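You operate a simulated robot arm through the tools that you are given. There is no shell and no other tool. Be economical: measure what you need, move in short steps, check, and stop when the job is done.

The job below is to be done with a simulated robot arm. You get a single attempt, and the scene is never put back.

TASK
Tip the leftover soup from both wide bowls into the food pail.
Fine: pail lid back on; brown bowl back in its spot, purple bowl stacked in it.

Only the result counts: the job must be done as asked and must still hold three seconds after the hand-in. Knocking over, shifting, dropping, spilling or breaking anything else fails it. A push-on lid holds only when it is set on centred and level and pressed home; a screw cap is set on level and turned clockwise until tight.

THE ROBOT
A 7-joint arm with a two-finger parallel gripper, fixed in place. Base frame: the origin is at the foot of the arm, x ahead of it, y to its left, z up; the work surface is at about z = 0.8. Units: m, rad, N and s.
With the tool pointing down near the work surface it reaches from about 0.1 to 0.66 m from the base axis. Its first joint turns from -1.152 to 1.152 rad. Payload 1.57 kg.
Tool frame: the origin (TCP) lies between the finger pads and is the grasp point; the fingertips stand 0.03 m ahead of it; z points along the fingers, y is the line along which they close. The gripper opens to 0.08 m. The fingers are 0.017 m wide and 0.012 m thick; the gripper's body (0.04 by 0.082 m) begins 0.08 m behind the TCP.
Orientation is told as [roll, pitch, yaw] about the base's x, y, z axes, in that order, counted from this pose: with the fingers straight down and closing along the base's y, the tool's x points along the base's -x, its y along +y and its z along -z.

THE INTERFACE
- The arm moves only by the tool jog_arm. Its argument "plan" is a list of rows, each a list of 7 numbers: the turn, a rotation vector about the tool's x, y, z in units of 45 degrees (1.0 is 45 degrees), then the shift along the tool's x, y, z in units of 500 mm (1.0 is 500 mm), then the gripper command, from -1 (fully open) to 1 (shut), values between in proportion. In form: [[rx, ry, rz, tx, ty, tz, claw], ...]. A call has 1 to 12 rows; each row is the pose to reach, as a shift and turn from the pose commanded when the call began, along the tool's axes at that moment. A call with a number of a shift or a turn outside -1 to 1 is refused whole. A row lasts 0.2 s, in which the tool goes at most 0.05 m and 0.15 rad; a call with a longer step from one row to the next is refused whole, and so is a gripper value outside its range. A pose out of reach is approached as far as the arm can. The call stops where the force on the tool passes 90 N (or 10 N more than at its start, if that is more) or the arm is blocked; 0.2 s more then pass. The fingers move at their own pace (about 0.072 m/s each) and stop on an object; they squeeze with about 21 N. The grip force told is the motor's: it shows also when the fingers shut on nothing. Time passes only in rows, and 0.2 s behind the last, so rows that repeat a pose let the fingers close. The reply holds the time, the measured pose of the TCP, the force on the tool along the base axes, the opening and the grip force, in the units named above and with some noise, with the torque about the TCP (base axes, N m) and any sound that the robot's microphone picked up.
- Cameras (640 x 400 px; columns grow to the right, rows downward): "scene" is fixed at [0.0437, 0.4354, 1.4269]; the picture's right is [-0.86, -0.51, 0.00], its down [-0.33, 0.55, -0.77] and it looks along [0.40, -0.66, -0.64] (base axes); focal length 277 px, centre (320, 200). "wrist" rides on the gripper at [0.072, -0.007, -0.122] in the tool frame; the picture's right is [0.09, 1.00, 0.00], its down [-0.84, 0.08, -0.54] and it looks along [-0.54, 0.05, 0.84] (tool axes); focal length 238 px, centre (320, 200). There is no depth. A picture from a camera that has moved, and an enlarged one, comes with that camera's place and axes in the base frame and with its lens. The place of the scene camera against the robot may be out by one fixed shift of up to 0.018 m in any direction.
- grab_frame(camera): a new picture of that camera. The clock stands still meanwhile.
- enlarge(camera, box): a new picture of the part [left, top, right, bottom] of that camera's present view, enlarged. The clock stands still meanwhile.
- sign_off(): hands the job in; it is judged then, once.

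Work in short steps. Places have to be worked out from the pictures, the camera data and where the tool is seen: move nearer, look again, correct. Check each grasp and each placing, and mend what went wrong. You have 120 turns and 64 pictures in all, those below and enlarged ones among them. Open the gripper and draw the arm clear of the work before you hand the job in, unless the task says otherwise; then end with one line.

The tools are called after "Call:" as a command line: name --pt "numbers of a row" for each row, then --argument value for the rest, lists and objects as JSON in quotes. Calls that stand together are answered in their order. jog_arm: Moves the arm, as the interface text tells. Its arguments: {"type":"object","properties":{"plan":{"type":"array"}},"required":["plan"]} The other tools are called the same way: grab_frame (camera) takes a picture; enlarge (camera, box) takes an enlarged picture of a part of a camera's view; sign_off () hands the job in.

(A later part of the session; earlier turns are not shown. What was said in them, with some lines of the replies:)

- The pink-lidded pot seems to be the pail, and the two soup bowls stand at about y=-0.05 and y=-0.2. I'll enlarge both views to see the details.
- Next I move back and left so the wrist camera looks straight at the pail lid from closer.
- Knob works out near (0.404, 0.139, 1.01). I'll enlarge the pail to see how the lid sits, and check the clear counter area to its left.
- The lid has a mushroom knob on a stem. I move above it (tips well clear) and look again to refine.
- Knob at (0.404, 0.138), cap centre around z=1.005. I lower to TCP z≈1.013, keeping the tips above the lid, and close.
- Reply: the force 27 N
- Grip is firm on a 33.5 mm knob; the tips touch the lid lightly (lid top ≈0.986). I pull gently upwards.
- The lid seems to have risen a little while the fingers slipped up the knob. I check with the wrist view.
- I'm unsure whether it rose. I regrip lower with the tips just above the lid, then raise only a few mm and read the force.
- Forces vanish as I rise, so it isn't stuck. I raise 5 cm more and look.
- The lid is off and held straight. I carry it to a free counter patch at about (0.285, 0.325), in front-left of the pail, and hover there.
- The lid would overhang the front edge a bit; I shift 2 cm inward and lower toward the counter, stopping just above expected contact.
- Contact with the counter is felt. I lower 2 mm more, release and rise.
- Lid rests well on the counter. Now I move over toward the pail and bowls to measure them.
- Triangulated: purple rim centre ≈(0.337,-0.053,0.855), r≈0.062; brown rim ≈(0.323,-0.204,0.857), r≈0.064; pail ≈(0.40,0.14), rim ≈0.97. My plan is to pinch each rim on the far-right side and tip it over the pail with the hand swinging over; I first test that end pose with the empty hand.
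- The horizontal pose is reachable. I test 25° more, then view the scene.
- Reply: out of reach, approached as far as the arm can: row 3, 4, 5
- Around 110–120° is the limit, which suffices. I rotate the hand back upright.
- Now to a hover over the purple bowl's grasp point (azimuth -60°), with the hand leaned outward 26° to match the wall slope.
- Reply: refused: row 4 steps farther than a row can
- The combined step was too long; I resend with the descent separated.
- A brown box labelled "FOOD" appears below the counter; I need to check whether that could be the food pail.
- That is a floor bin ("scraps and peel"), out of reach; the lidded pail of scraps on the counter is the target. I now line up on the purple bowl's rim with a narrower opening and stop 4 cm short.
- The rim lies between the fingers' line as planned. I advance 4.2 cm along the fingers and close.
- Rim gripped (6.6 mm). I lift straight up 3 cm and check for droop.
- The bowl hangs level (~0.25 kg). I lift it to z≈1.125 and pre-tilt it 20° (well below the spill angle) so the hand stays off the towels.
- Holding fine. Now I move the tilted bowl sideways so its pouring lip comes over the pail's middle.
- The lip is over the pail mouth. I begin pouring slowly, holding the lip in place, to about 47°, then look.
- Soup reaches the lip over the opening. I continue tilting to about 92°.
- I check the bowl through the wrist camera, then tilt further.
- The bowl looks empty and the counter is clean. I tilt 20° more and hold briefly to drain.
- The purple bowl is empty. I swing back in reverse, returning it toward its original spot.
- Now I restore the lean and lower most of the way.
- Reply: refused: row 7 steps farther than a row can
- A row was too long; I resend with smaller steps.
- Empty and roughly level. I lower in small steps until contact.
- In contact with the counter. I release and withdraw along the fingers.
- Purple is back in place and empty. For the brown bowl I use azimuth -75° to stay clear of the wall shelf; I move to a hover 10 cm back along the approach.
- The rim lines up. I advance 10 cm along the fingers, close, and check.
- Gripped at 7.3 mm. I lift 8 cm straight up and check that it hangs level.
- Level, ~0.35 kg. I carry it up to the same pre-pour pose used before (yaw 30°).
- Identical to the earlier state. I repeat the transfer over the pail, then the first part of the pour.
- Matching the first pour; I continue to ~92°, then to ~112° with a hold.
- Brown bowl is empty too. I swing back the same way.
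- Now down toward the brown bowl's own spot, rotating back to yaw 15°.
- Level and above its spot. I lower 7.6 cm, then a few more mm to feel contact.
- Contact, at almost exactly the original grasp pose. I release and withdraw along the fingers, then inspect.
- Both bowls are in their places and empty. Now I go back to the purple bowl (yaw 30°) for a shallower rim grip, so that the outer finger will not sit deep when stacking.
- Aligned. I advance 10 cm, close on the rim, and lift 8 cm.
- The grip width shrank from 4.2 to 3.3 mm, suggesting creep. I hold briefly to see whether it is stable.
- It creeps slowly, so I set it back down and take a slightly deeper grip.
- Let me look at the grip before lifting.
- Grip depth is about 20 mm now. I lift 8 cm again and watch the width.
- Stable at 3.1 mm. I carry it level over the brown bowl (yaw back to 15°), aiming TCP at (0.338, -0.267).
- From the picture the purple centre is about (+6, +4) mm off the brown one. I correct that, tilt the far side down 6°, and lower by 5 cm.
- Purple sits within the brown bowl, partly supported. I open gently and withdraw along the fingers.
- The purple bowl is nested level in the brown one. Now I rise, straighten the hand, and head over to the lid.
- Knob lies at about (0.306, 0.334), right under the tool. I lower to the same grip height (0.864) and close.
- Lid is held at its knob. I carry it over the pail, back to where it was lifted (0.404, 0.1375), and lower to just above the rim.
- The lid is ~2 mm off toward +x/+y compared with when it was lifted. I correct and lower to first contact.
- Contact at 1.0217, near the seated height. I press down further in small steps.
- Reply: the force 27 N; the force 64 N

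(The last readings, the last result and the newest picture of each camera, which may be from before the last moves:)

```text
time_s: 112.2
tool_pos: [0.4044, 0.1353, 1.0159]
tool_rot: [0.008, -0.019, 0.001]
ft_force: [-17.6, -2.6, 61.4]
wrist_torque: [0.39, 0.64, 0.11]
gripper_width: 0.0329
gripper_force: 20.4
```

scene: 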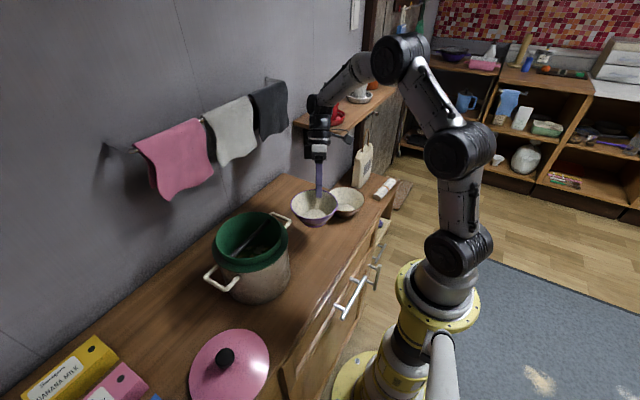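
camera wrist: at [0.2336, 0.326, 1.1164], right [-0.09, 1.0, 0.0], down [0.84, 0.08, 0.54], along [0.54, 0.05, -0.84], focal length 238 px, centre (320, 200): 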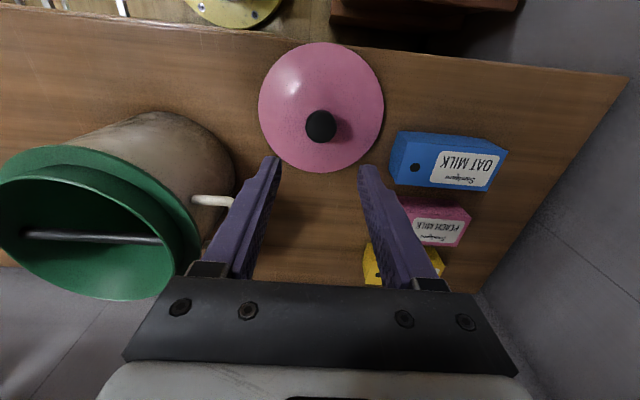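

At 61 N it no longer moves, at 1.016 — the same height as the initially seated lid. I ease off, open, and look.

Call:
jog_arm --pt "0 0 0 0 0 -0.014 1" --pt "0 0 0 0 0 -0.02 0.6" --pt "0 0 0 0 0 -0.02 0" --pt "0 0 0 0 0 -0.02 -0.4" --pt "0 0 0 0 0 -0.02 -0.4" --pt "0 0 0 0 0 -0.1 -0.4" --pt "0 0 0 0 0 -0.18 -0.6" --pt "0 0 0 0.05 0 -0.26 -1" --pt "0 0 0 0.12 0 -0.3 -1" --pt "0 0 0 0.2 0 -0.33 -1" --pt "0 0 0 0.2 0 -0.33 -1"

Call:
enlarge --camera "scene" --box '[190, 180, 310, 300]'

```text
time_s: 114.6
tool_pos: [0.3043, 0.1366, 1.1707]
tool_rot: [-0.001, 0.0, 0.002]
ft_force: [-0.6, -0.3, -0.5]
wrist_torque: [0.0, 0.0, 0.0]
gripper_width: 0.0798
gripper_force: 0.0
```

```text
3.33 times, centred on (250, 240) of scene
camera zoom: at [0.0437, 0.4354, 1.4269], right [-0.86, -0.51, 0.0], down [-0.33, 0.55, -0.77], along [0.4, -0.66, -0.64], focal length 924 px, centre (553, 67)
```

zoom: 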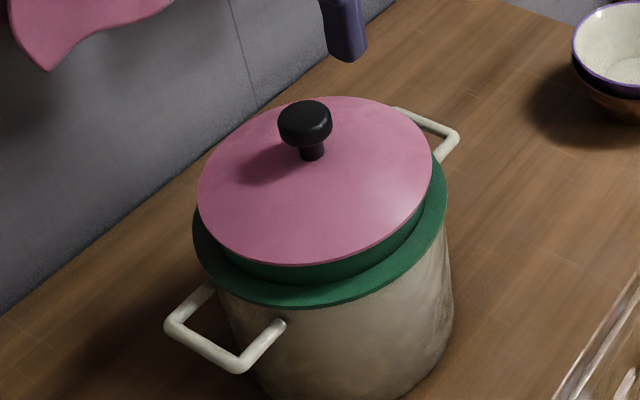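

Lid sits centred and level, as at the start. I take a last overall look before handing in.

Call:
grab_frame --camera "scene"

```text
0 pictures are left
```

scene: 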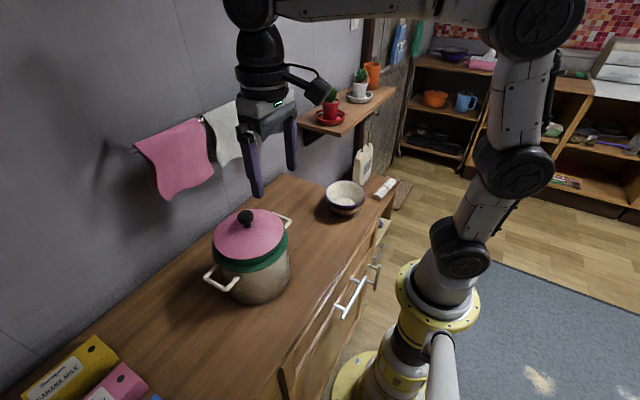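

Everything is in place: pail closed, bowls stacked at the brown bowl's spot, counter clean, gripper open and clear. I hand in.

Call:
sign_off

```text
The job is handed in.
```

I emptied both bowls into the lidded pail on the counter, pressed its lid back on, and stacked the purple bowl in the brown one, which is within about 3 mm of its original spot. There were no visible spills.
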